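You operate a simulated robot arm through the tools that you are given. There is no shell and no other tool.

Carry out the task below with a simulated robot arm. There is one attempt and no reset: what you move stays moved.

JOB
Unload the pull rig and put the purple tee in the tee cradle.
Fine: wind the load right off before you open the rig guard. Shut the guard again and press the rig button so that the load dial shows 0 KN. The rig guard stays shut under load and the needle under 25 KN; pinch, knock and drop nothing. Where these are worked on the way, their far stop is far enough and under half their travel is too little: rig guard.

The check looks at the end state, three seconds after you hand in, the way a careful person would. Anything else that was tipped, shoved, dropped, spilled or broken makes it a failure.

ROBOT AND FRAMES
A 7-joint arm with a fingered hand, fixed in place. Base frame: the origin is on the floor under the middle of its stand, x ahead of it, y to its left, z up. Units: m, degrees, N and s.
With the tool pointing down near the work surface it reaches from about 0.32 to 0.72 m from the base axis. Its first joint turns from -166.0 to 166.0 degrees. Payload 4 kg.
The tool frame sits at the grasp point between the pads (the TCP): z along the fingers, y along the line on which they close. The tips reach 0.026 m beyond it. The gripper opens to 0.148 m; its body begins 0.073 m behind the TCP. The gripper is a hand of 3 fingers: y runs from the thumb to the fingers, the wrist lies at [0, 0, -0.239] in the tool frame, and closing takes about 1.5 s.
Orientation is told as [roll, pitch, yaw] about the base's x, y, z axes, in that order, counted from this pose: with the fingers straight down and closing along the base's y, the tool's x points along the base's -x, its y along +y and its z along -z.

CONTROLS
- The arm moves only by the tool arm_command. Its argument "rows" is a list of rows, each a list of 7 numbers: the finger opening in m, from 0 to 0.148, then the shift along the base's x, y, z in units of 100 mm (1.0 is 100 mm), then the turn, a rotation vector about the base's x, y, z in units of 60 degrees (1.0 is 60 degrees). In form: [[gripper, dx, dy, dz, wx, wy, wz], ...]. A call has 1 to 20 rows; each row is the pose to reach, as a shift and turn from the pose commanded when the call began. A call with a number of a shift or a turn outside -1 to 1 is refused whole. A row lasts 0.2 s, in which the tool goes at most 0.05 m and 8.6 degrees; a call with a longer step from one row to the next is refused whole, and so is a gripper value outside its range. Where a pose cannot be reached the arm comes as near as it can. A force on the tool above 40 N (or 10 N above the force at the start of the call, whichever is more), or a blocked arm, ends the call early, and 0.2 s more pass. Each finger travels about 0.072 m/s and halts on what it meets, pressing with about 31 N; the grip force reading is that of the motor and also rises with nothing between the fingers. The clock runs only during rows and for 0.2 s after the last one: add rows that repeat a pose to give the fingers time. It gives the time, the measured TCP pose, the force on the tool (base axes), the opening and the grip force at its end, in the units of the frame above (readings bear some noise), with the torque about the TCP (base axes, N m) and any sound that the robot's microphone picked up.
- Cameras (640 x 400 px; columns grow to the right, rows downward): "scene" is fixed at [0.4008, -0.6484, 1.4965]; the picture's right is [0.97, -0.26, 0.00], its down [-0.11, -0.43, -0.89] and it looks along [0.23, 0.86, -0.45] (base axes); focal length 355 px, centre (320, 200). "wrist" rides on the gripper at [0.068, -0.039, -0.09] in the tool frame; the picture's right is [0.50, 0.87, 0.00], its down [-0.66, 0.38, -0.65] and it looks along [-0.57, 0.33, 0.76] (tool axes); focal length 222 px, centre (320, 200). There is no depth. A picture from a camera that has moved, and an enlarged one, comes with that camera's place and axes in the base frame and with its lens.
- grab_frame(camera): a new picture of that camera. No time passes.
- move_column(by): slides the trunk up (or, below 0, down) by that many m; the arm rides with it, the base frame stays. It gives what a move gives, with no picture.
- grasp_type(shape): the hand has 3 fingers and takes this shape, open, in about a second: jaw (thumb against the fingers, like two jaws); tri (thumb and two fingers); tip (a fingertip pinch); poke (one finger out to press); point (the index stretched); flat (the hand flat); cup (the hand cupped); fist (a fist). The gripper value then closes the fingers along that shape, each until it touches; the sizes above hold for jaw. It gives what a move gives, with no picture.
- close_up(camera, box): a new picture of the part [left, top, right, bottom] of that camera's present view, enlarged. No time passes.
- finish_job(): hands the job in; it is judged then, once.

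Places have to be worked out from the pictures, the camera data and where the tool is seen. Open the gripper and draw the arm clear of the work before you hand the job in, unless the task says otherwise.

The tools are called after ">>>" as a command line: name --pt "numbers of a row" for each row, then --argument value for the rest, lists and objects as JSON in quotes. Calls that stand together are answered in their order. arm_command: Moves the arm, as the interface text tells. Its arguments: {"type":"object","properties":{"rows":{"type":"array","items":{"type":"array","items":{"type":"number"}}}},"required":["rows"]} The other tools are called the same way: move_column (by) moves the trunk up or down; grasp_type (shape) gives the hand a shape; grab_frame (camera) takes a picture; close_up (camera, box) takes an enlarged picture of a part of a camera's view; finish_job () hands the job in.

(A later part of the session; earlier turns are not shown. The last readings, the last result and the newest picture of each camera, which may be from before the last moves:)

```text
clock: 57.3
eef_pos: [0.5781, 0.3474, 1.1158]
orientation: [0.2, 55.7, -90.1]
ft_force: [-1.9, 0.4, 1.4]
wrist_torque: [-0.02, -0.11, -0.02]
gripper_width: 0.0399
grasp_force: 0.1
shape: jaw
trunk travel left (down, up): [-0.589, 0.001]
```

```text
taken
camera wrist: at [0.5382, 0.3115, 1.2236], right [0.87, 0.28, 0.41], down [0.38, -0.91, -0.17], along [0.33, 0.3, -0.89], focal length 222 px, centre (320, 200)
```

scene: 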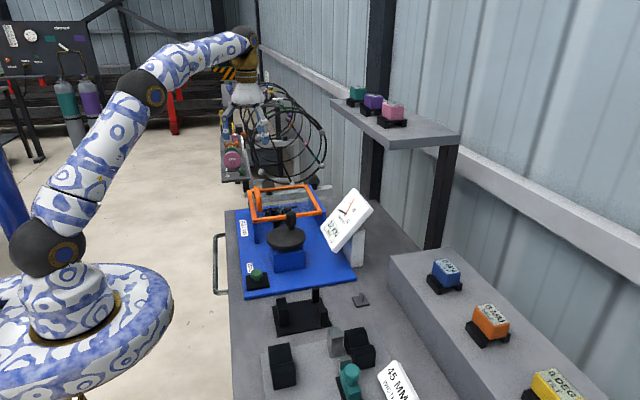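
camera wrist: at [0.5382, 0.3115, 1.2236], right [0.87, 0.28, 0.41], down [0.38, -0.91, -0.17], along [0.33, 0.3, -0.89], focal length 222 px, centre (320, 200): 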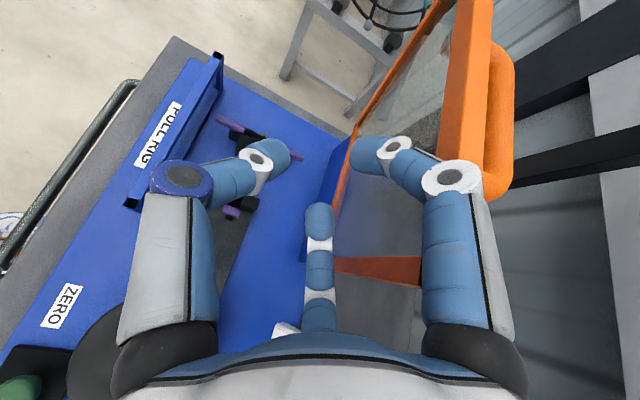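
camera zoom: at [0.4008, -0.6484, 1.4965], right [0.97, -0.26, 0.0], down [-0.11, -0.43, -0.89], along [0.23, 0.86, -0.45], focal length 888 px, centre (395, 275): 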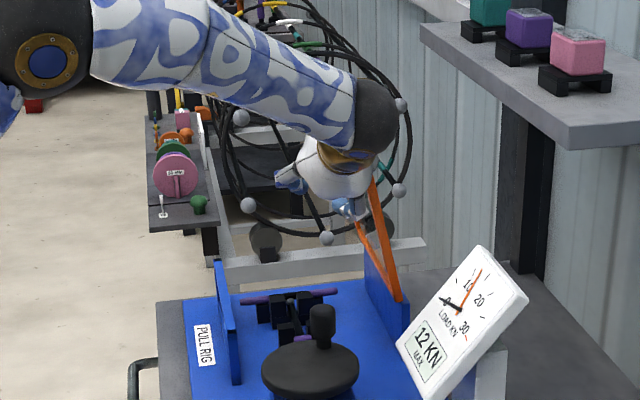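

Light contact (about 2 N) and the lid is tipping on. I continue pushing slowly in +x.

>>> arm_command --pt "0.04 0.08 0 0 0 0 0" --pt "0.04 0.16 0 0 0 0 0" --pt "0.04 0.24 0 0 0 0 0" --pt "0.04 0.32 0 0 0 0 0" --pt "0.04 0.4 0 0 0 0 0" --pt "0.04 0.4 0 0 0 0 0"

>>> close_up --camera "scene" --box '[210, 90, 370, 250]'

>>> grab_frame --camera "wrist"

```text
clock: 58.4
eef_pos: [0.6072, 0.3493, 1.1196]
orientation: [0.0, 55.9, -89.2]
ft_force: [-32.6, -10.3, 6.4]
wrist_torque: [0.48, -1.54, -0.08]
gripper_width: 0.0363
grasp_force: 0.0
shape: jaw
trunk travel left (down, up): [-0.589, 0.001]
stopped in row 5: the force on the tool passed its limit at 44 N (the readings are from after the stop); the commanded pose is now the measured one
```

```text
2.50 times, centred on (290, 170) of scene
camera zoom: at [0.4008, -0.6484, 1.4965], right [0.97, -0.26, 0.0], down [-0.11, -0.43, -0.89], along [0.23, 0.86, -0.45], focal length 888 px, centre (395, 275)
```

zoom: 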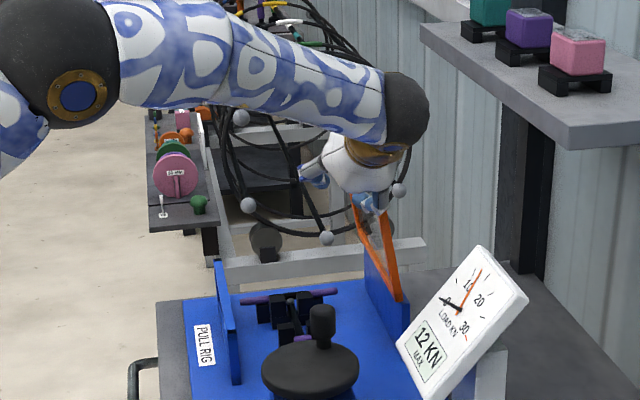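

```text
taken
camera wrist: at [0.5663, 0.3116, 1.228], right [0.86, 0.29, 0.42], down [0.39, -0.9, -0.18], along [0.32, 0.31, -0.89], focal length 222 px, centre (320, 200)
```

wrist: 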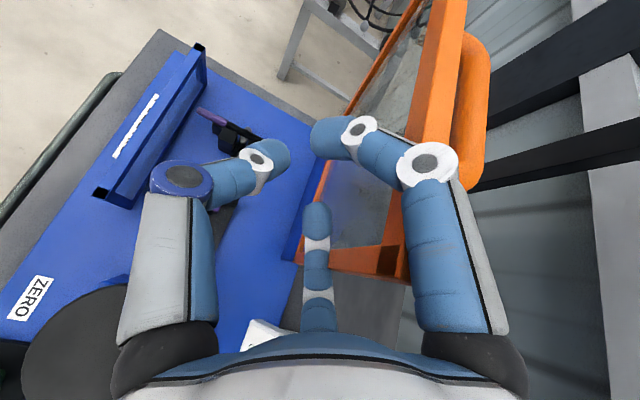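

The lid is now against its far stop (about 85°), with the force rising to about 40 N. I back the hand away in -x and check the lid holds.

>>> arm_command --pt "0.04 -0.1 0 0 0 0 0" --pt "0.04 -0.3 0 0 0 0 0" --pt "0.04 -0.6 -0.1 0.1 0 0 0" --pt "0.04 -0.9 -0.3 0.3 0 0 0" --pt "0.04 -1.0 -0.5 0.6 0 0 0" --pt "0.04 -1.0 -0.5 0.8 0 0 0" --pt "0.04 -1.0 -0.5 0.8 0 0 0"

>>> close_up --camera "scene" --box '[210, 90, 370, 250]'

>>> grab_frame --camera "wrist"

```text
clock: 60.0
eef_pos: [0.5127, 0.299, 1.1966]
orientation: [-0.1, 55.8, -89.9]
ft_force: [-0.3, 0.4, -0.3]
wrist_torque: [0.0, 0.0, -0.02]
gripper_width: 0.0398
grasp_force: 0.0
shape: jaw
trunk travel left (down, up): [-0.589, 0.001]
```

```text
2.50 times, centred on (290, 170) of scene
camera zoom: at [0.4008, -0.6484, 1.4965], right [0.97, -0.26, 0.0], down [-0.11, -0.43, -0.89], along [0.23, 0.86, -0.45], focal length 888 px, centre (395, 275)
```

zoom: 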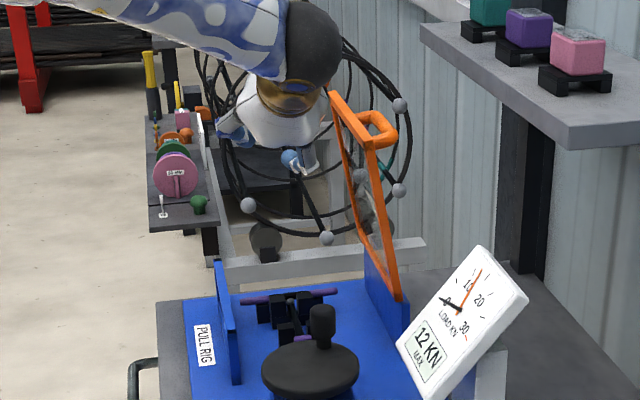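

```text
taken
camera wrist: at [0.4742, 0.263, 1.3047], right [0.87, 0.29, 0.41], down [0.38, -0.91, -0.17], along [0.32, 0.31, -0.89], focal length 222 px, centre (320, 200)
```

wrist: 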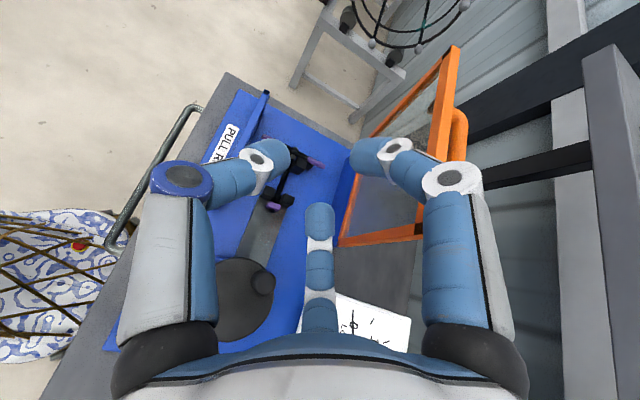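

The lid stays up at about 81°. Now I look closely at the tee and its grips.

>>> close_up --camera "scene" --box '[260, 195, 330, 245]'

>>> close_up --camera "wrist" --box '[220, 110, 360, 270]'

```text
8.00 times, centred on (295, 220) of scene
camera zoom: at [0.4008, -0.6484, 1.4965], right [0.97, -0.26, 0.0], down [-0.11, -0.43, -0.89], along [0.23, 0.86, -0.45], focal length 2842 px, centre (520, 40)
```

zoom: 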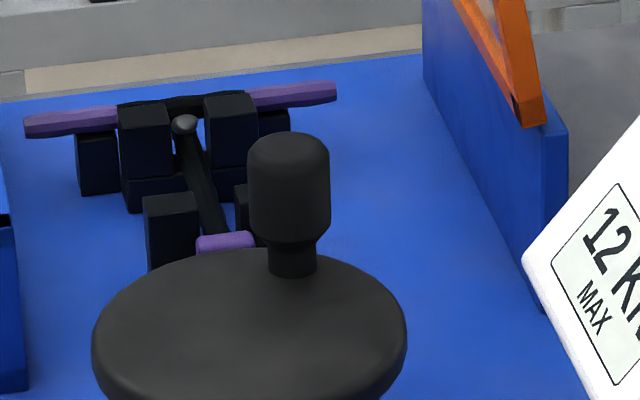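

```text
2.50 times, centred on (290, 190) of wrist
camera zoom: at [0.4742, 0.263, 1.3047], right [0.87, 0.29, 0.41], down [0.38, -0.91, -0.17], along [0.32, 0.31, -0.89], focal length 555 px, centre (395, 225)
```

zoom: 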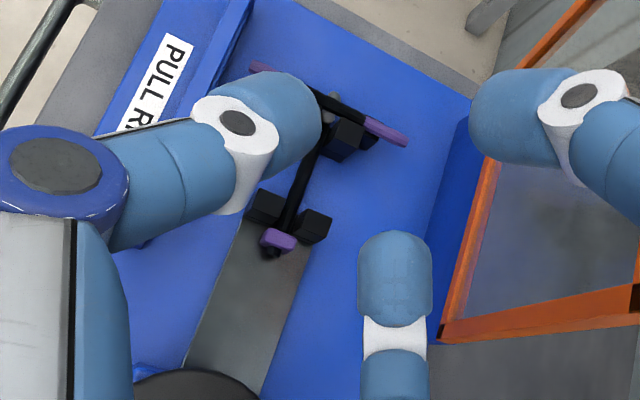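

The tee is a purple crossbar along x (x .475–.606, y≈.47, z≈.905) with a stem running -y to a purple end cap near (.538, .355). Now I turn the tool down and move back to get a top view of the cradle.

>>> arm_command --pt "0.06 -0.12 -0.05 0.0 -0.13 0 0" --pt "0.08 -0.25 -0.15 0.0 -0.26 0 0" --pt "0.1 -0.4 -0.3 0.0 -0.39 0 0" --pt "0.12 -0.55 -0.45 0.0 -0.52 0 0" --pt "0.12 -0.7 -0.6 0.0 -0.65 0 0" --pt "0.12 -0.85 -0.75 0.0 -0.78 0 0" --pt "0.12 -1.0 -0.9 0.0 -0.9 0 0" --pt "0.12 -1.0 -1.0 0.0 -0.93 0 0" --pt "0.12 -1.0 -1.0 0.0 -0.93 0 0"

>>> grab_frame --camera "wrist"

>>> close_up --camera "scene" --box '[210, 90, 370, 250]'

```text
clock: 62.0
eef_pos: [0.4119, 0.2005, 1.1966]
orientation: [-0.2, -0.1, -89.9]
ft_force: [-0.6, 0.4, -0.5]
wrist_torque: [-0.01, -0.01, -0.01]
gripper_width: 0.1196
grasp_force: 0.2
shape: jaw
trunk travel left (down, up): [-0.589, 0.001]
```

```text
taken
camera wrist: at [0.3722, 0.2675, 1.2887], right [0.87, 0.5, 0.0], down [0.38, -0.65, 0.65], along [0.32, -0.57, -0.76], focal length 222 px, centre (320, 200)
```

wrist: 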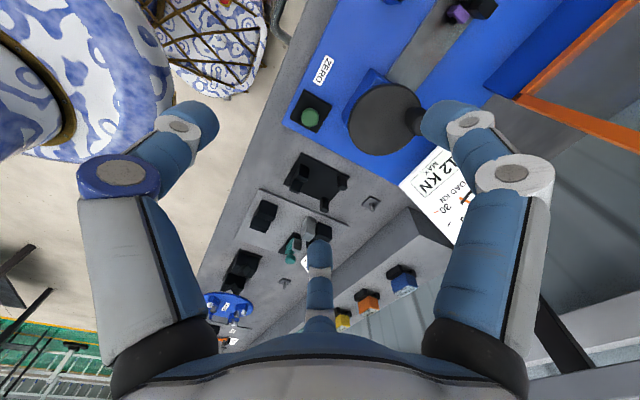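

```text
2.50 times, centred on (290, 170) of scene
camera zoom: at [0.4008, -0.6484, 1.4965], right [0.97, -0.26, 0.0], down [-0.11, -0.43, -0.89], along [0.23, 0.86, -0.45], focal length 888 px, centre (395, 275)
```

zoom: 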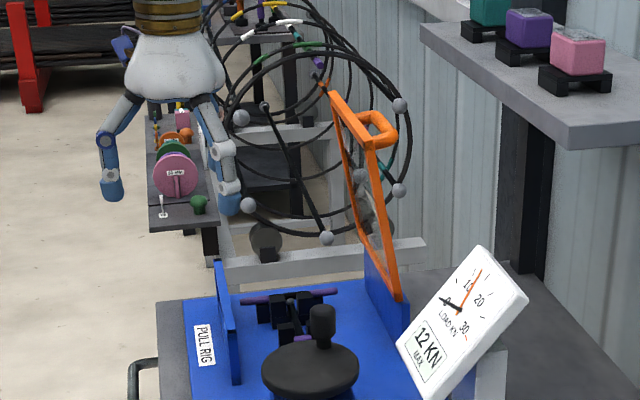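

The lid stays up. I zoom on the cradle in this wrist view and in the scene view to see how the tee must sit.

>>> close_up --camera "wrist" --box '[230, 130, 410, 280]'

>>> close_up --camera "scene" --box '[265, 280, 345, 345]'

>>> grab_frame --camera "scene"

```text
2.67 times, centred on (320, 205) of wrist
camera zoom: at [0.3722, 0.2675, 1.2887], right [0.87, 0.5, 0.0], down [0.38, -0.65, 0.65], along [0.32, -0.57, -0.76], focal length 592 px, centre (320, 187)
```

zoom: 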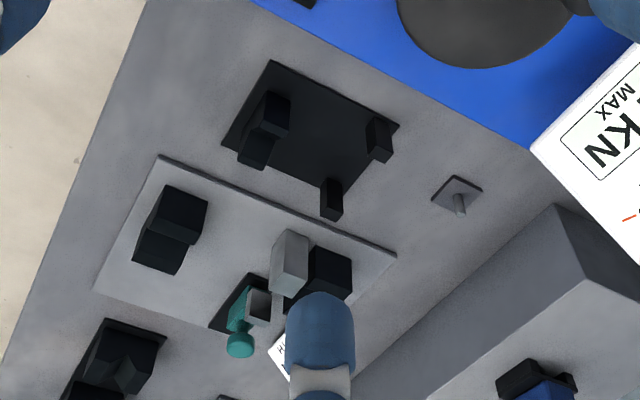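

```text
6.15 times, centred on (305, 312) of scene
camera zoom: at [0.4008, -0.6484, 1.4965], right [0.97, -0.26, 0.0], down [-0.11, -0.43, -0.89], along [0.23, 0.86, -0.45], focal length 2186 px, centre (412, -492)
```

zoom: 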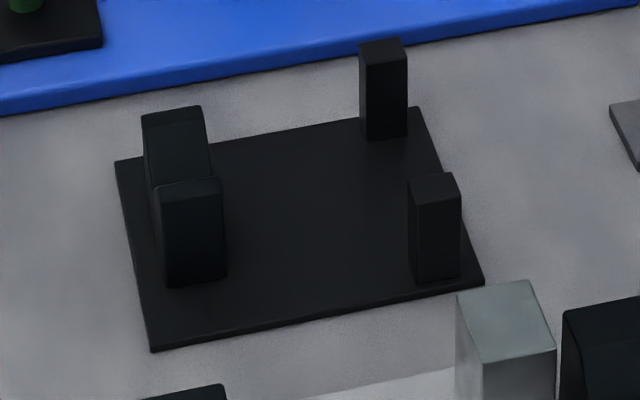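

```text
taken
```

scene: 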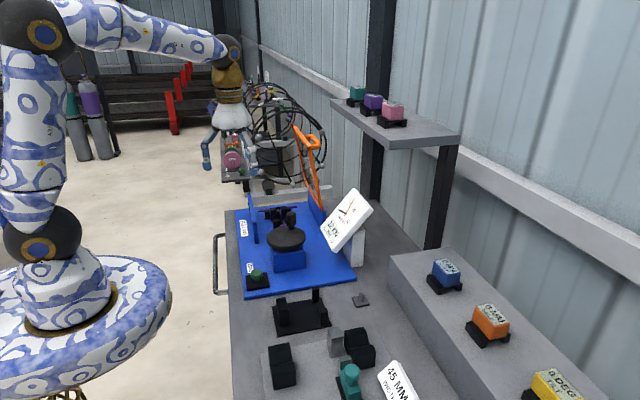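

The cradle has a V-block for the stem at x≈.478 and two posts (tops z≈.897) at (.568, .033) and (.568, -.046) for the crossbar. The tee must therefore turn -90° in yaw, with its cap toward -x. I yaw the hand back toward 0 and take a close top view of the tee.

>>> arm_command --pt "0.12 -0.02 0.08 -0.05 0 0 0.13" --pt "0.12 -0.04 0.16 -0.1 0 0 0.26" --pt "0.12 -0.06 0.24 -0.15 0 0 0.39" --pt "0.12 -0.08 0.32 -0.2 0 0 0.52" --pt "0.12 -0.1 0.4 -0.25 0 0 0.65" --pt "0.12 -0.12 0.48 -0.3 0 0 0.78" --pt "0.12 -0.14 0.54 -0.35 0 0 0.9" --pt "0.12 -0.15 0.6 -0.4 0 0 1.0" --pt "0.12 -0.15 0.6 -0.4 0 0 1.0"

>>> arm_command --pt "0.12 -0.02 0.15 -0.1 0 0 0.12" --pt "0.12 -0.05 0.3 -0.2 0 0 0.24" --pt "0.12 -0.08 0.45 -0.3 0 0 0.36" --pt "0.12 -0.1 0.6 -0.4 0 0 0.48" --pt "0.12 -0.1 0.6 -0.4 0 0 0.5" --pt "0.12 -0.1 0.6 -0.4 0 0 0.5"

>>> grab_frame --camera "wrist"

```text
clock: 64.0
eef_pos: [0.3959, 0.2592, 1.1552]
orientation: [-0.1, 0.0, -29.7]
ft_force: [0.5, 0.4, 0.0]
wrist_torque: [-0.02, 0.0, -0.02]
gripper_width: 0.1197
grasp_force: 0.0
shape: jaw
trunk travel left (down, up): [-0.589, 0.001]
```

```text
clock: 65.4
eef_pos: [0.3869, 0.3192, 1.1161]
orientation: [-0.2, 0.0, 0.1]
ft_force: [0.2, 0.1, -0.8]
wrist_torque: [-0.01, 0.0, -0.02]
gripper_width: 0.1199
grasp_force: 0.0
shape: jaw
trunk travel left (down, up): [-0.589, 0.001]
```

```text
taken
camera wrist: at [0.319, 0.2806, 1.2074], right [-0.5, 0.86, 0.0], down [0.65, 0.38, 0.65], along [0.57, 0.33, -0.76], focal length 222 px, centre (320, 200)
```

wrist: 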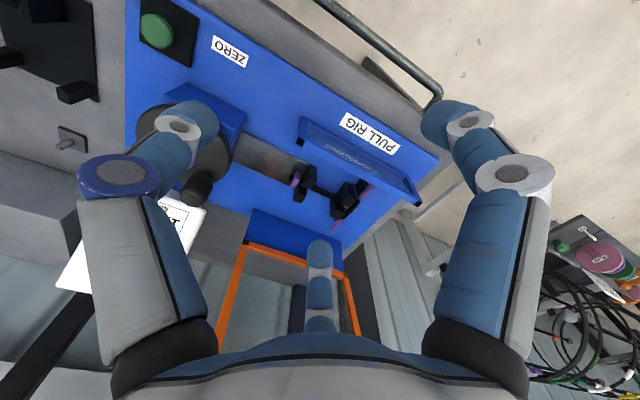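

>>> close_up --camera "wrist" --box '[260, 140, 400, 250]'

```text
3.64 times, centred on (330, 195) of wrist
camera zoom: at [0.319, 0.2806, 1.2074], right [-0.5, 0.86, 0.0], down [0.65, 0.38, 0.65], along [0.57, 0.33, -0.76], focal length 808 px, centre (284, 218)
```

zoom: 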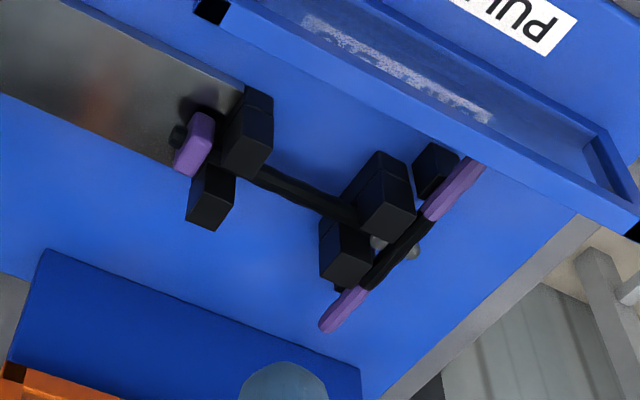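

The stem's free span is only about 46 mm between the front clamp and the rear blocks, which is too tight for the jaw's two spread fingers. I try the fingertip-pinch shape here in free air.

>>> grasp_type --shape "tip"

>>> grab_frame --camera "wrist"

>>> close_up --camera "scene" --box '[180, 90, 300, 200]'

```text
clock: 66.3
eef_pos: [0.3871, 0.3188, 1.1151]
orientation: [-0.3, 0.0, 0.2]
ft_force: [-0.7, 0.2, -0.1]
wrist_torque: [-0.01, -0.02, 0.0]
gripper_width: 0.1479
grasp_force: 0.1
shape: tip
trunk travel left (down, up): [-0.589, 0.001]
```

```text
taken
camera wrist: at [0.319, 0.2806, 1.2075], right [-0.5, 0.87, 0.0], down [0.65, 0.38, 0.65], along [0.57, 0.32, -0.76], focal length 222 px, centre (320, 200)
```

wrist: 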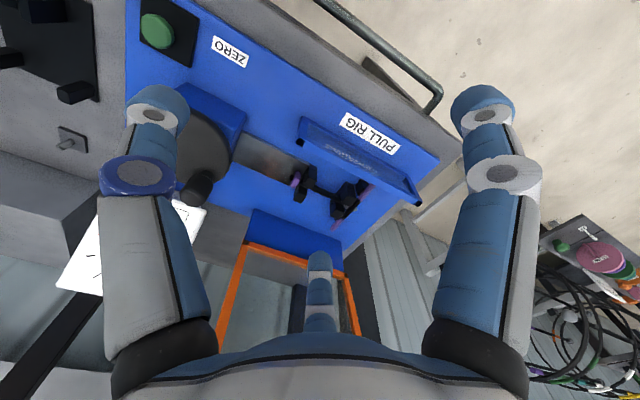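

```text
3.64 times, centred on (240, 145) of scene
camera zoom: at [0.4008, -0.6484, 1.4965], right [0.97, -0.26, 0.0], down [-0.11, -0.43, -0.89], along [0.23, 0.86, -0.45], focal length 1292 px, centre (611, 400)
```

zoom: 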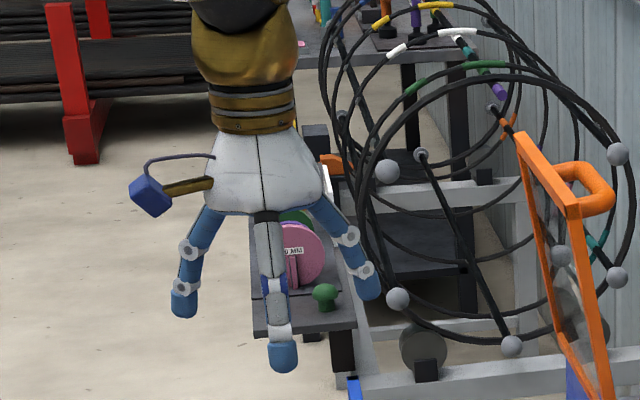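

Open, it looks the same as jaw. I close it to 15 mm in the air to see how the tips come together.

>>> arm_command --pt "0.12 0 0 0 0 0 0" --pt "0.09 0 0 0 0 0 0" --pt "0.06 0 0 0 0 0 0" --pt "0.03 0 0 0 0 0 0" --pt "0.015 0 0 0 0 0 0" --pt "0.015 0 0 0 0 0 0" --pt "0.015 0 0 0 0 0 0" --pt "0.015 0 0 0 0 0 0"

>>> grab_frame --camera "wrist"

>>> close_up --camera "scene" --box '[180, 90, 300, 200]'

```text
clock: 68.1
eef_pos: [0.3882, 0.3189, 1.1161]
orientation: [-0.3, 0.0, 0.1]
ft_force: [0.3, -0.8, -0.3]
wrist_torque: [0.0, 0.01, 0.01]
gripper_width: 0.015
grasp_force: 0.0
shape: tip
trunk travel left (down, up): [-0.589, 0.001]
```

```text
taken
camera wrist: at [0.319, 0.2806, 1.2075], right [-0.5, 0.87, 0.0], down [0.65, 0.38, 0.65], along [0.57, 0.32, -0.76], focal length 222 px, centre (320, 200)
```

wrist: 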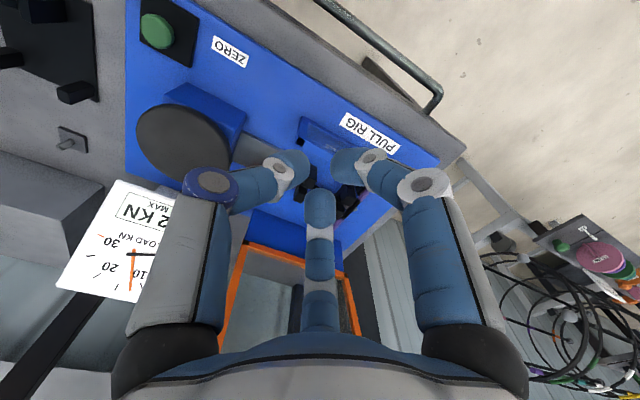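

```text
3.64 times, centred on (240, 145) of scene
camera zoom: at [0.4008, -0.6484, 1.4965], right [0.97, -0.26, 0.0], down [-0.11, -0.43, -0.89], along [0.23, 0.86, -0.45], focal length 1292 px, centre (611, 400)
```

zoom: 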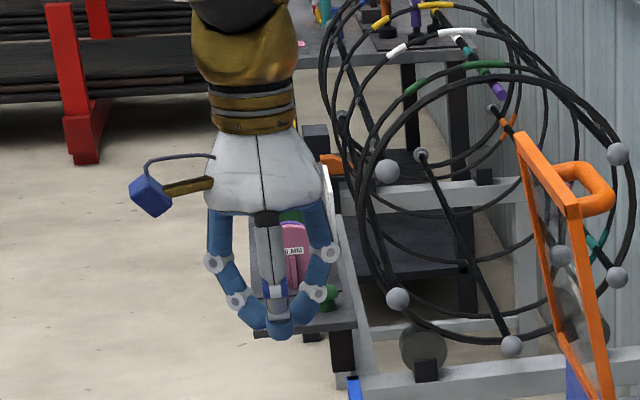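

The three fingertips close in a triangle about ±25 mm wide. I open and move lower for a sharp view of the gap between the clamp and the rear blocks.

>>> arm_command --pt "0.06 0.0 0 0 0 0 0" --pt "0.1 0.1 0.05 -0.1 0 0 0" --pt "0.14 0.25 0.15 -0.3 0 0 0" --pt "0.148 0.4 0.25 -0.5 0 0 0" --pt "0.148 0.55 0.35 -0.7 0 0 0" --pt "0.148 0.63 0.4 -0.9 0 0 0" --pt "0.148 0.63 0.4 -0.9 0 0 0"

>>> grab_frame --camera "wrist"

>>> close_up --camera "wrist" --box '[230, 120, 410, 280]'

```text
clock: 69.7
eef_pos: [0.4489, 0.3607, 1.0266]
orientation: [-0.3, 0.0, 0.1]
ft_force: [0.6, 0.4, -0.5]
wrist_torque: [-0.03, -0.03, 0.01]
gripper_width: 0.1482
grasp_force: 0.1
shape: tip
trunk travel left (down, up): [-0.589, 0.001]
```

```text
taken
camera wrist: at [0.3813, 0.3216, 1.1192], right [-0.5, 0.87, 0.0], down [0.65, 0.38, 0.65], along [0.57, 0.32, -0.76], focal length 222 px, centre (320, 200)
```

wrist: 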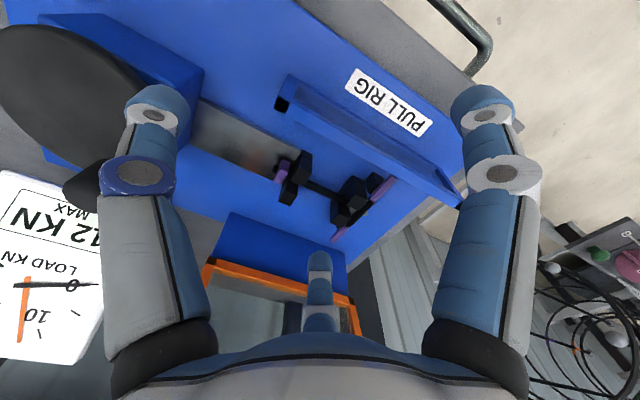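

```text
2.50 times, centred on (320, 200) of wrist
camera zoom: at [0.3813, 0.3216, 1.1192], right [-0.5, 0.87, 0.0], down [0.65, 0.38, 0.65], along [0.57, 0.32, -0.76], focal length 555 px, centre (320, 200)
```

zoom: 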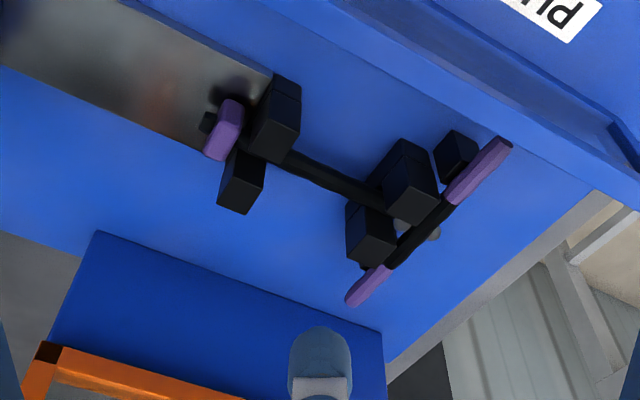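

>>> close_up --camera "wrist" --box '[265, 140, 405, 250]'

```text
3.64 times, centred on (335, 195) of wrist
camera zoom: at [0.3813, 0.3216, 1.1192], right [-0.5, 0.87, 0.0], down [0.65, 0.38, 0.65], along [0.57, 0.32, -0.76], focal length 808 px, centre (266, 218)
```

zoom: 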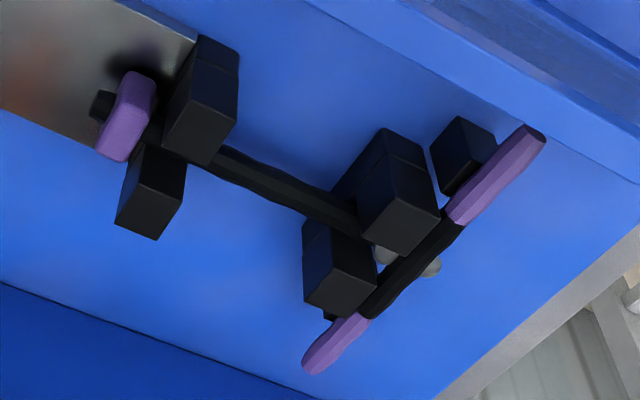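

The tee sits in slots: its crossbar is behind the rear blocks and the cap is in front of the front blocks, with about 49 mm of free stem (y .379–.428) near x≈.525. I compare how the jaw and tri shapes close to find one that fits the gap.

>>> grasp_type --shape "jaw"

>>> arm_command --pt "0.12 0 0 0 0 0 0" --pt "0.09 0 0 0 0 0 0" --pt "0.06 0 0 0 0 0 0" --pt "0.03 0 0 0 0 0 0" --pt "0.015 0 0 0 0 0 0" --pt "0.015 0 0 0 0 0 0" --pt "0.015 0 0 0 0 0 0"

>>> close_up --camera "wrist" --box '[160, 80, 480, 300]'

>>> grasp_type --shape "tri"

>>> arm_command --pt "0.12 0 0 0 0 0 0" --pt "0.09 0 0 0 0 0 0" --pt "0.06 0 0 0 0 0 0" --pt "0.03 0 0 0 0 0 0" --pt "0.015 0 0 0 0 0 0" --pt "0.015 0 0 0 0 0 0" --pt "0.015 0 0 0 0 0 0"

>>> close_up --camera "wrist" --box '[160, 80, 480, 300]'

```text
clock: 70.6
eef_pos: [0.4496, 0.3609, 1.0278]
orientation: [-0.4, 0.0, 0.0]
ft_force: [0.9, 0.2, -0.1]
wrist_torque: [-0.01, 0.02, 0.0]
gripper_width: 0.1479
grasp_force: 0.1
shape: jaw
trunk travel left (down, up): [-0.589, 0.001]
```

```text
clock: 72.2
eef_pos: [0.4495, 0.3607, 1.0276]
orientation: [-0.4, 0.0, 0.1]
ft_force: [-0.4, 0.6, 0.0]
wrist_torque: [-0.01, -0.01, 0.01]
gripper_width: 0.0152
grasp_force: 0.0
shape: jaw
trunk travel left (down, up): [-0.589, 0.001]
```

```text
1.82 times, centred on (320, 190) of wrist
camera zoom: at [0.3811, 0.3215, 1.1195], right [-0.5, 0.87, 0.0], down [0.65, 0.38, 0.65], along [0.57, 0.32, -0.76], focal length 404 px, centre (320, 218)
```

zoom: 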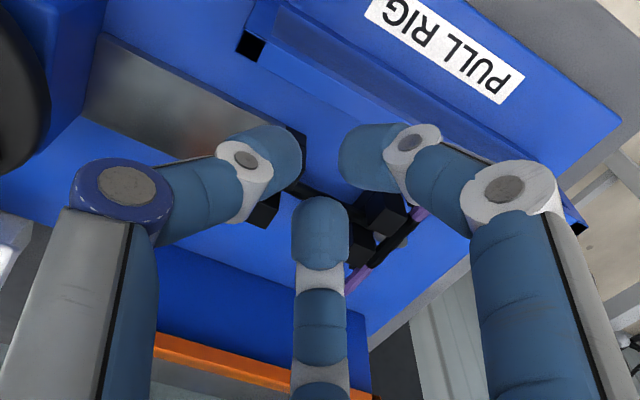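

```text
clock: 73.1
eef_pos: [0.4501, 0.3602, 1.0291]
orientation: [-0.2, 0.0, 0.1]
ft_force: [-0.6, 0.0, 0.4]
wrist_torque: [0.02, 0.01, 0.04]
gripper_width: 0.148
grasp_force: 0.0
shape: tri
trunk travel left (down, up): [-0.589, 0.001]
```

```text
clock: 74.7
eef_pos: [0.4495, 0.3602, 1.0289]
orientation: [-0.3, 0.1, 0.1]
ft_force: [-0.3, -0.3, 0.1]
wrist_torque: [0.01, 0.03, -0.01]
gripper_width: 0.0152
grasp_force: 0.0
shape: tri
trunk travel left (down, up): [-0.589, 0.001]
```

```text
1.82 times, centred on (320, 190) of wrist
camera zoom: at [0.3811, 0.3215, 1.1195], right [-0.5, 0.87, 0.0], down [0.65, 0.38, 0.65], along [0.57, 0.32, -0.76], focal length 404 px, centre (320, 218)
```

zoom: 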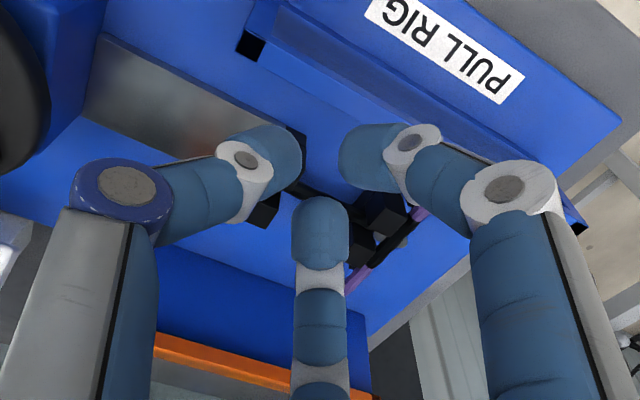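

All three shapes close the same way: three fingers at 120°. The stem gap is too narrow for that, but the crossbar's free right-hand purple end (x≈.56–.60) is open on both sides, so I'll grip it there with the thumb in front and two fingers behind. I lean the hand 15° for reach and move over it, staying high.

>>> arm_command --pt "0.03 0.05 0.05 0.05 0 -0.06 0" --pt "0.04 0.15 0.15 0.08 0 -0.12 0" --pt "0.04 0.3 0.3 0.1 0 -0.18 0" --pt "0.04 0.45 0.45 0.1 0 -0.25 0" --pt "0.04 0.6 0.6 0.1 0 -0.25 0" --pt "0.04 0.6 0.6 0.1 0 -0.25 0"

>>> arm_command --pt "0.04 0.2 0.2 0 0 0 0" --pt "0.04 0.4 0.4 -0.05 0 0 0" --pt "0.04 0.6 0.55 -0.1 0 0 0" --pt "0.04 0.65 0.58 -0.2 0 0 0" --pt "0.04 0.65 0.58 -0.2 0 0 0"

>>> grab_frame --camera "wrist"

>>> close_up --camera "scene" --box '[240, 110, 360, 240]'

```text
clock: 76.1
eef_pos: [0.5101, 0.4196, 1.0383]
orientation: [-0.3, -15.1, 0.1]
ft_force: [-0.7, -0.2, -0.5]
wrist_torque: [0.0, -0.01, 0.01]
gripper_width: 0.0398
grasp_force: 0.1
shape: tri
trunk travel left (down, up): [-0.589, 0.001]
```

```text
clock: 77.3
eef_pos: [0.5737, 0.4761, 1.0172]
orientation: [-0.2, -15.0, 0.1]
ft_force: [0.8, -0.2, 0.1]
wrist_torque: [-0.02, 0.02, 0.01]
gripper_width: 0.0394
grasp_force: 0.2
shape: tri
trunk travel left (down, up): [-0.589, 0.001]
```

```text
taken
camera wrist: at [0.4851, 0.4371, 1.0868], right [-0.48, 0.86, -0.13], down [0.46, 0.38, 0.8], along [0.74, 0.32, -0.59], focal length 222 px, centre (320, 200)
```

wrist: 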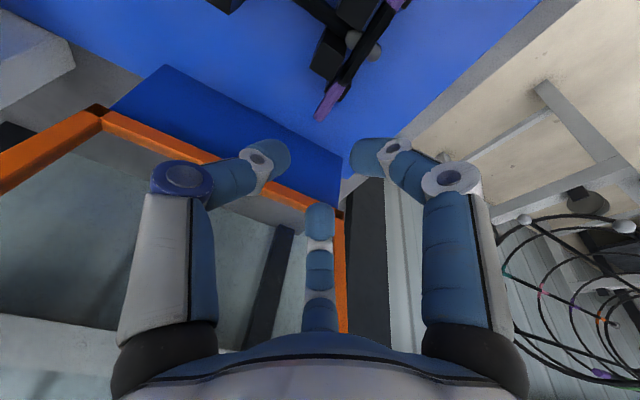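

```text
3.08 times, centred on (300, 175) of scene
camera zoom: at [0.4008, -0.6484, 1.4965], right [0.97, -0.26, 0.0], down [-0.11, -0.43, -0.89], along [0.23, 0.86, -0.45], focal length 1093 px, centre (382, 277)
```

zoom: 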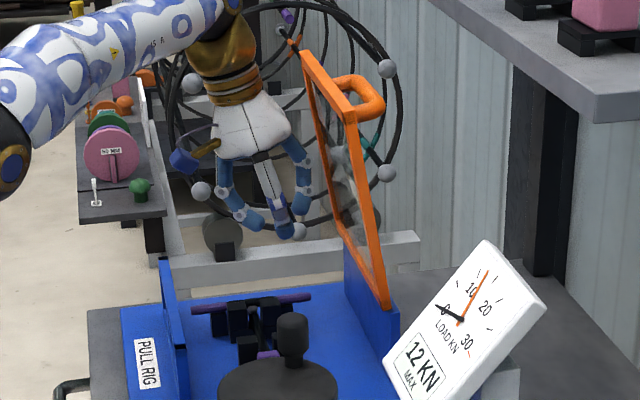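

>>> close_up --camera "wrist" --box '[230, 0, 430, 220]'

```text
1.82 times, centred on (330, 110) of wrist
camera zoom: at [0.4851, 0.4371, 1.0868], right [-0.48, 0.86, -0.13], down [0.46, 0.38, 0.8], along [0.74, 0.32, -0.59], focal length 404 px, centre (302, 364)
```

zoom: 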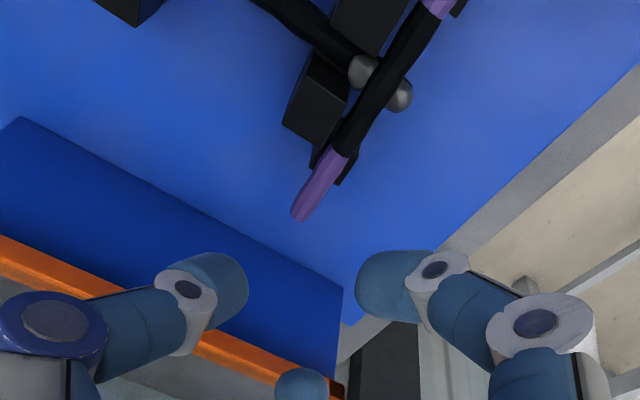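

The purple end spans x .566–.602 at y≈.474, z≈.905, with a weld bead behind the middle at x≈.535. I descend to about 35 mm above grip height and check alignment.

>>> arm_command --pt "0.04 0.02 0.024 -0.15 0 0 0" --pt "0.04 0.02 0.024 -0.3 0 0 0" --pt "0.04 0.02 0.024 -0.45 0 0 0" --pt "0.04 0.02 0.024 -0.58 0 0 0" --pt "0.04 0.02 0.024 -0.58 0 0 0"

>>> close_up --camera "wrist" --box '[220, 60, 420, 260]'

>>> close_up --camera "scene" --box '[250, 150, 350, 240]'

```text
clock: 78.5
eef_pos: [0.5767, 0.4799, 0.9586]
orientation: [-0.3, -15.0, 0.2]
ft_force: [-0.5, 0.1, -0.6]
wrist_torque: [-0.01, 0.0, 0.03]
gripper_width: 0.0395
grasp_force: 0.0
shape: tri
trunk travel left (down, up): [-0.589, 0.001]
```

```text
2.00 times, centred on (320, 160) of wrist
camera zoom: at [0.4877, 0.4412, 1.0303], right [-0.48, 0.87, -0.13], down [0.46, 0.38, 0.8], along [0.74, 0.32, -0.59], focal length 444 px, centre (320, 280)
```

zoom: 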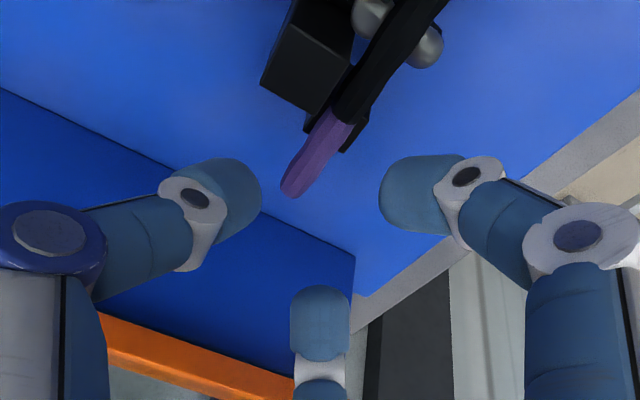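

```text
4.44 times, centred on (300, 195) of scene
camera zoom: at [0.4008, -0.6484, 1.4965], right [0.97, -0.26, 0.0], down [-0.11, -0.43, -0.89], along [0.23, 0.86, -0.45], focal length 1579 px, centre (409, 222)
```

zoom: 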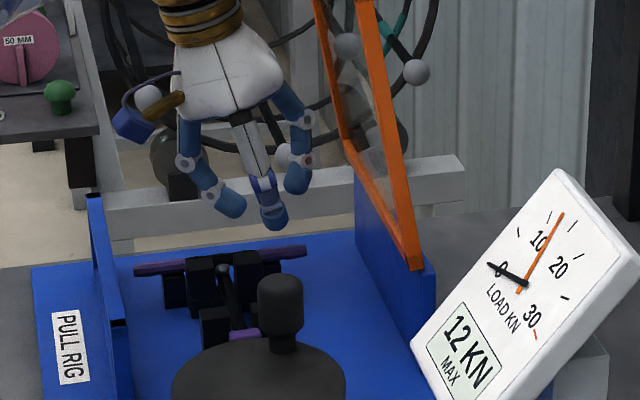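

Alignment looks right: the bar end falls between the thumb and the other two fingers. I descend the last 35 mm.

>>> arm_command --pt "0.04 -0.005 -0.01 -0.1 0 0 0" --pt "0.04 -0.01 -0.01 -0.2 0 0 0" --pt "0.04 -0.01 -0.01 -0.3 0 0 0" --pt "0.04 -0.01 -0.01 -0.345 0 0 0" --pt "0.04 -0.01 -0.01 -0.345 0 0 0"

>>> close_up --camera "wrist" --box '[220, 90, 420, 290]'

>>> close_up --camera "scene" --box '[260, 170, 340, 235]'

```text
clock: 79.7
eef_pos: [0.5775, 0.4777, 0.9239]
orientation: [-0.3, -14.9, 0.2]
ft_force: [0.2, 0.0, -0.7]
wrist_torque: [0.02, -0.02, 0.0]
gripper_width: 0.0397
grasp_force: 0.1
shape: tri
trunk travel left (down, up): [-0.589, 0.001]
```

```text
2.00 times, centred on (320, 190) of wrist
camera zoom: at [0.488, 0.4399, 0.9951], right [-0.48, 0.87, -0.13], down [0.46, 0.38, 0.8], along [0.74, 0.32, -0.59], focal length 444 px, centre (320, 220)
```

zoom: 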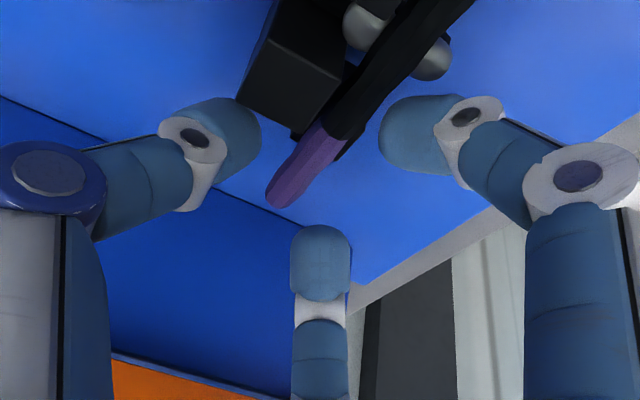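

```text
6.15 times, centred on (300, 202) of scene
camera zoom: at [0.4008, -0.6484, 1.4965], right [0.97, -0.26, 0.0], down [-0.11, -0.43, -0.89], along [0.23, 0.86, -0.45], focal length 2186 px, centre (443, 185)
```

zoom: 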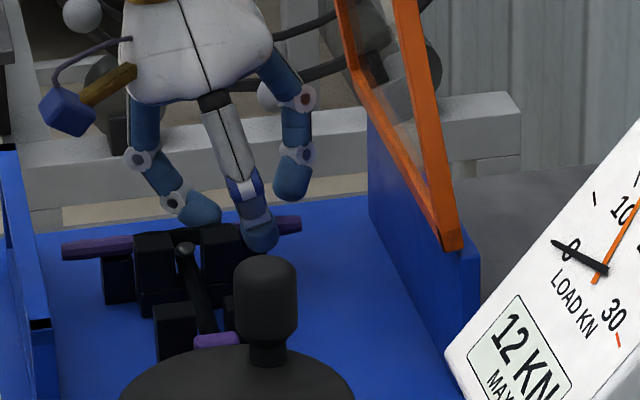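

The bar centre is at about z=.903, so I lower 4 mm more, shift 1.5 mm in +y so all fingers touch together, and then close gently.

>>> arm_command --pt "0.04 0 0.015 -0.02 0 0 0" --pt "0.04 0 0.015 -0.04 0 0 0" --pt "0.032 0 0.015 -0.04 0 0 0" --pt "0.025 0 0.015 -0.04 0 0 0" --pt "0.018 0 0.015 -0.04 0 0 0" --pt "0.01 0 0.015 -0.04 0 0 0" --pt "0.005 0 0.015 -0.04 0 0 0" --pt "0.005 0 0.015 -0.04 0 0 0" --pt "0.005 0 0.015 -0.04 0 0 0"

>>> close_up --camera "wrist" --box '[220, 90, 420, 290]'

>>> close_up --camera "scene" --box '[260, 170, 340, 235]'

```text
clock: 81.7
eef_pos: [0.5765, 0.4814, 0.919]
orientation: [-0.4, -15.0, 0.2]
ft_force: [-11.1, 5.0, 0.3]
wrist_torque: [0.16, 0.31, -0.11]
gripper_width: 0.0074
grasp_force: 30.6
shape: tri
trunk travel left (down, up): [-0.589, 0.001]
```

```text
2.00 times, centred on (320, 190) of wrist
camera zoom: at [0.486, 0.4427, 0.9909], right [-0.48, 0.86, -0.13], down [0.46, 0.38, 0.8], along [0.74, 0.33, -0.59], focal length 444 px, centre (320, 220)
```

zoom: 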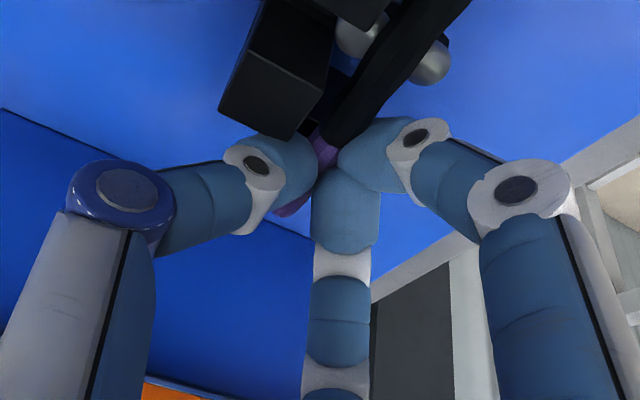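

```text
6.15 times, centred on (300, 202) of scene
camera zoom: at [0.4008, -0.6484, 1.4965], right [0.97, -0.26, 0.0], down [-0.11, -0.43, -0.89], along [0.23, 0.86, -0.45], focal length 2186 px, centre (443, 185)
```

zoom: 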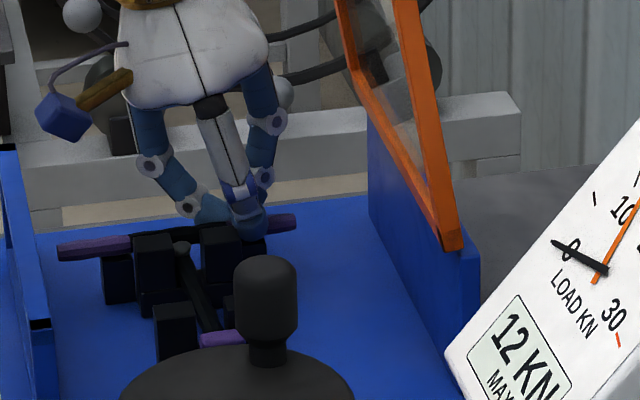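

The fingers are holding at 7 mm, which is less than I expect for this bar, so the grip may be on its upper edge. I zoom closely on the grip.

>>> close_up --camera "scene" --box '[275, 190, 310, 220]'

>>> close_up --camera "wrist" --box '[270, 120, 370, 220]'

```text
13.33 times, centred on (292, 205) of scene
camera zoom: at [0.4008, -0.6484, 1.4965], right [0.97, -0.26, 0.0], down [-0.11, -0.43, -0.89], along [0.23, 0.86, -0.45], focal length 4737 px, centre (687, 133)
```

zoom: 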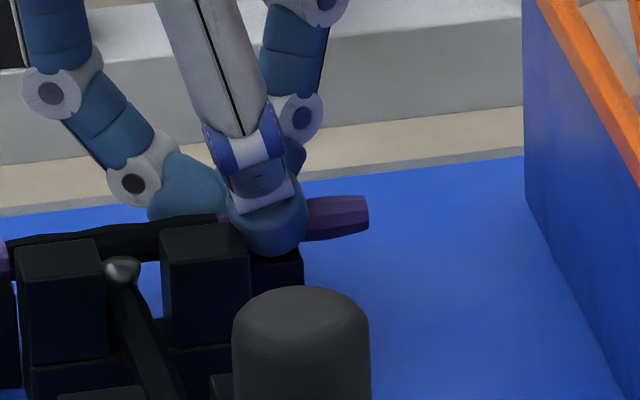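

```text
4.00 times, centred on (320, 170) of wrist
camera zoom: at [0.486, 0.4427, 0.9909], right [-0.48, 0.86, -0.13], down [0.46, 0.38, 0.8], along [0.74, 0.33, -0.59], focal length 888 px, centre (320, 320)
```

zoom: 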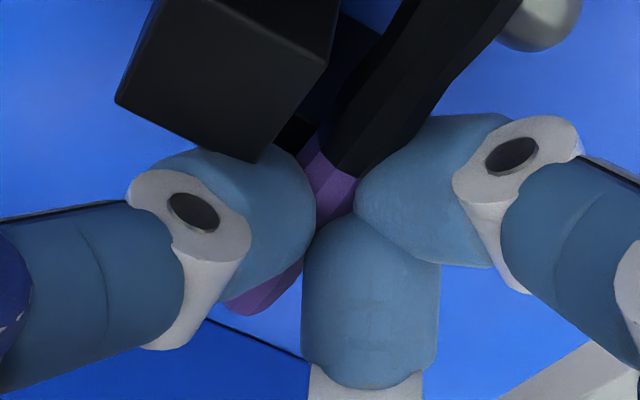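

I test the grip by raising only 6 mm and checking whether the bar comes along.

>>> arm_command --pt "0.0 0 0 0.02 0 0 0" --pt "0.0 0 0 0.04 0 0 0" --pt "0.0 0 0 0.06 0 0 0" --pt "0.0 0 0 0.06 0 0 0"

>>> close_up --camera "scene" --box '[260, 180, 320, 230]'

>>> close_up --camera "wrist" --box '[270, 120, 370, 220]'

```text
clock: 82.7
eef_pos: [0.5764, 0.4798, 0.9268]
orientation: [-0.2, -14.9, 0.1]
ft_force: [-1.9, -0.3, -1.8]
wrist_torque: [0.06, 0.01, -0.14]
gripper_width: 0.0072
grasp_force: 31.2
shape: tri
trunk travel left (down, up): [-0.589, 0.001]
```

```text
8.00 times, centred on (290, 205) of scene
camera zoom: at [0.4008, -0.6484, 1.4965], right [0.97, -0.26, 0.0], down [-0.11, -0.43, -0.89], along [0.23, 0.86, -0.45], focal length 2842 px, centre (560, 160)
```

zoom: 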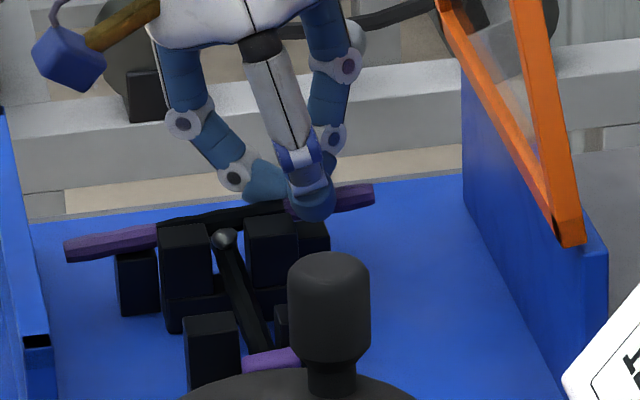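

```text
4.00 times, centred on (320, 170) of wrist
camera zoom: at [0.4874, 0.4415, 0.9974], right [-0.48, 0.87, -0.13], down [0.46, 0.38, 0.8], along [0.74, 0.32, -0.59], focal length 888 px, centre (320, 320)
```

zoom: 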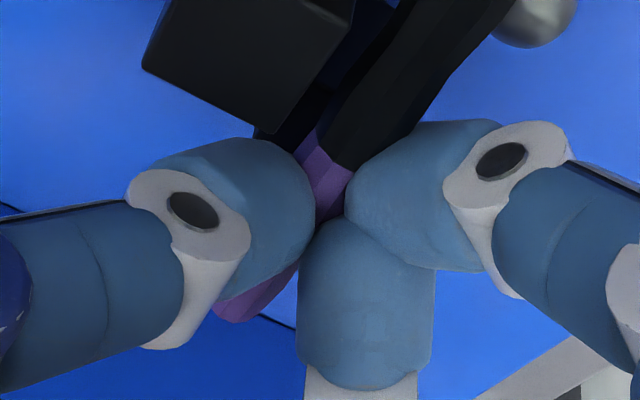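

The bar does come up, but with a tilt: the left end is still resting. I lift another 8 mm to see whether the left end follows or the tee pivots in the grip.

>>> arm_command --pt "0.0 0 0 0.02 0 0 0" --pt "0.0 0 0 0.04 0 0 0" --pt "0.0 0 0 0.06 0 0 0" --pt "0.0 0 0 0.08 0 0 0" --pt "0.0 0 0 0.08 0 0 0"

>>> close_up --camera "scene" --box '[260, 180, 320, 230]'

>>> grab_frame --camera "wrist"

```text
clock: 83.9
eef_pos: [0.5763, 0.4798, 0.9338]
orientation: [-0.4, -15.0, 0.1]
ft_force: [-0.5, -0.2, -1.5]
wrist_torque: [0.02, 0.02, -0.12]
gripper_width: 0.0063
grasp_force: 30.7
shape: tri
trunk travel left (down, up): [-0.589, 0.001]
```

```text
8.00 times, centred on (290, 205) of scene
camera zoom: at [0.4008, -0.6484, 1.4965], right [0.97, -0.26, 0.0], down [-0.11, -0.43, -0.89], along [0.23, 0.86, -0.45], focal length 2842 px, centre (560, 160)
```

zoom: 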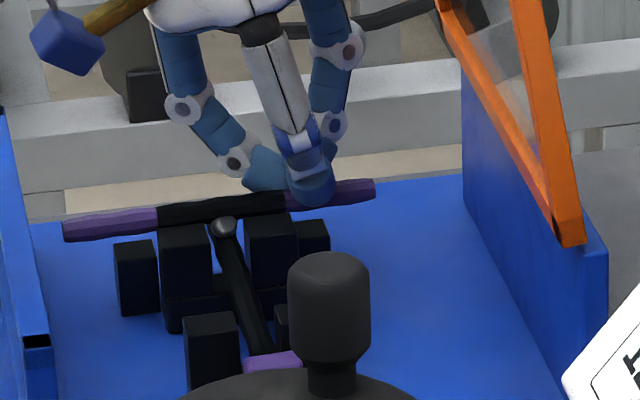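

```text
taken
camera wrist: at [0.4874, 0.4413, 1.0048], right [-0.48, 0.87, -0.13], down [0.46, 0.38, 0.8], along [0.74, 0.32, -0.59], focal length 222 px, centre (320, 200)
```

wrist: 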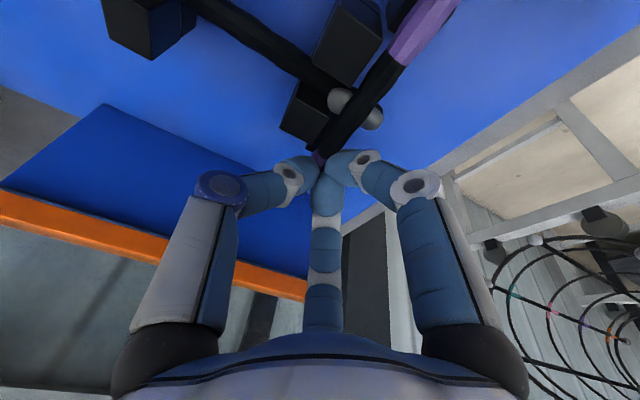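

The whole crossbar rises level now, but the finger width keeps creeping down, so the grip is too high on the bar. I set it back down on its supports and regrip lower.

>>> arm_command --pt "0.0 0 0 -0.03 0 0 0" --pt "0.0 0 0 -0.06 0 0 0" --pt "0.0 0 0 -0.09 0 0 0" --pt "0.0 0 0 -0.12 0 0 0" --pt "0.0 0 0 -0.14 0 0 0" --pt "0.0 0 0 -0.14 0 0 0"

>>> arm_command --pt "0.015 0 0 0 0 0 0" --pt "0.03 0 0 0 0 0 0" --pt "0.04 0 0 0 0 0 0" --pt "0.04 0 0 0 0 0 0"

>>> close_up --camera "wrist" --box '[220, 60, 420, 260]'

>>> close_up --camera "scene" --box '[260, 180, 320, 230]'

```text
clock: 85.3
eef_pos: [0.5774, 0.4796, 0.9229]
orientation: [-0.1, -15.3, 0.1]
ft_force: [1.4, 1.5, 20.3]
wrist_torque: [-0.08, -0.08, -0.01]
gripper_width: 0.0069
grasp_force: 31.0
shape: tri
trunk travel left (down, up): [-0.589, 0.001]
```

```text
clock: 86.3
eef_pos: [0.5761, 0.4794, 0.9192]
orientation: [-0.3, -15.0, 0.1]
ft_force: [-0.3, 0.5, 0.0]
wrist_torque: [-0.02, 0.02, 0.02]
gripper_width: 0.0398
grasp_force: 0.2
shape: tri
trunk travel left (down, up): [-0.589, 0.001]
```

```text
2.00 times, centred on (320, 160) of wrist
camera zoom: at [0.4874, 0.4412, 0.9906], right [-0.48, 0.87, -0.13], down [0.46, 0.38, 0.8], along [0.74, 0.32, -0.59], focal length 444 px, centre (320, 280)
```

zoom: 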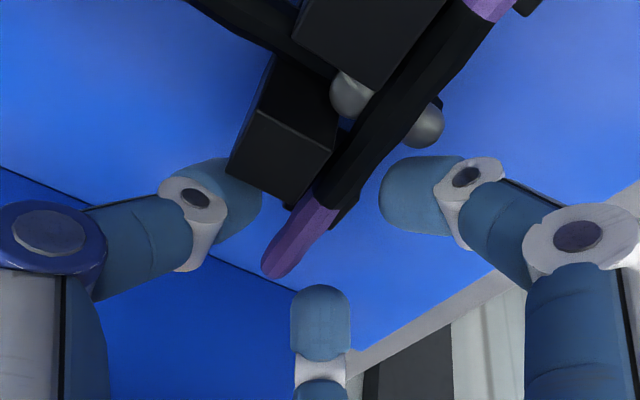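

```text
8.00 times, centred on (290, 205) of scene
camera zoom: at [0.4008, -0.6484, 1.4965], right [0.97, -0.26, 0.0], down [-0.11, -0.43, -0.89], along [0.23, 0.86, -0.45], focal length 2842 px, centre (560, 160)
```

zoom: 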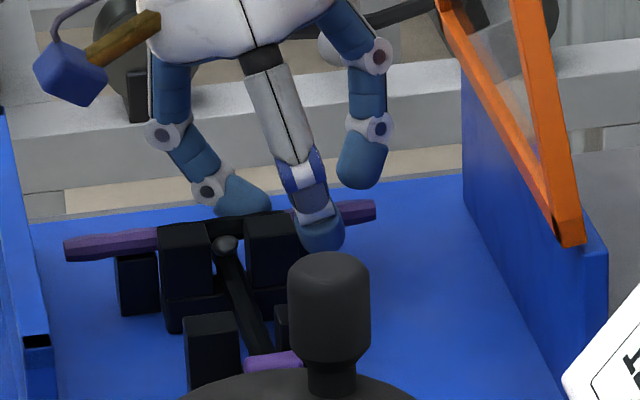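

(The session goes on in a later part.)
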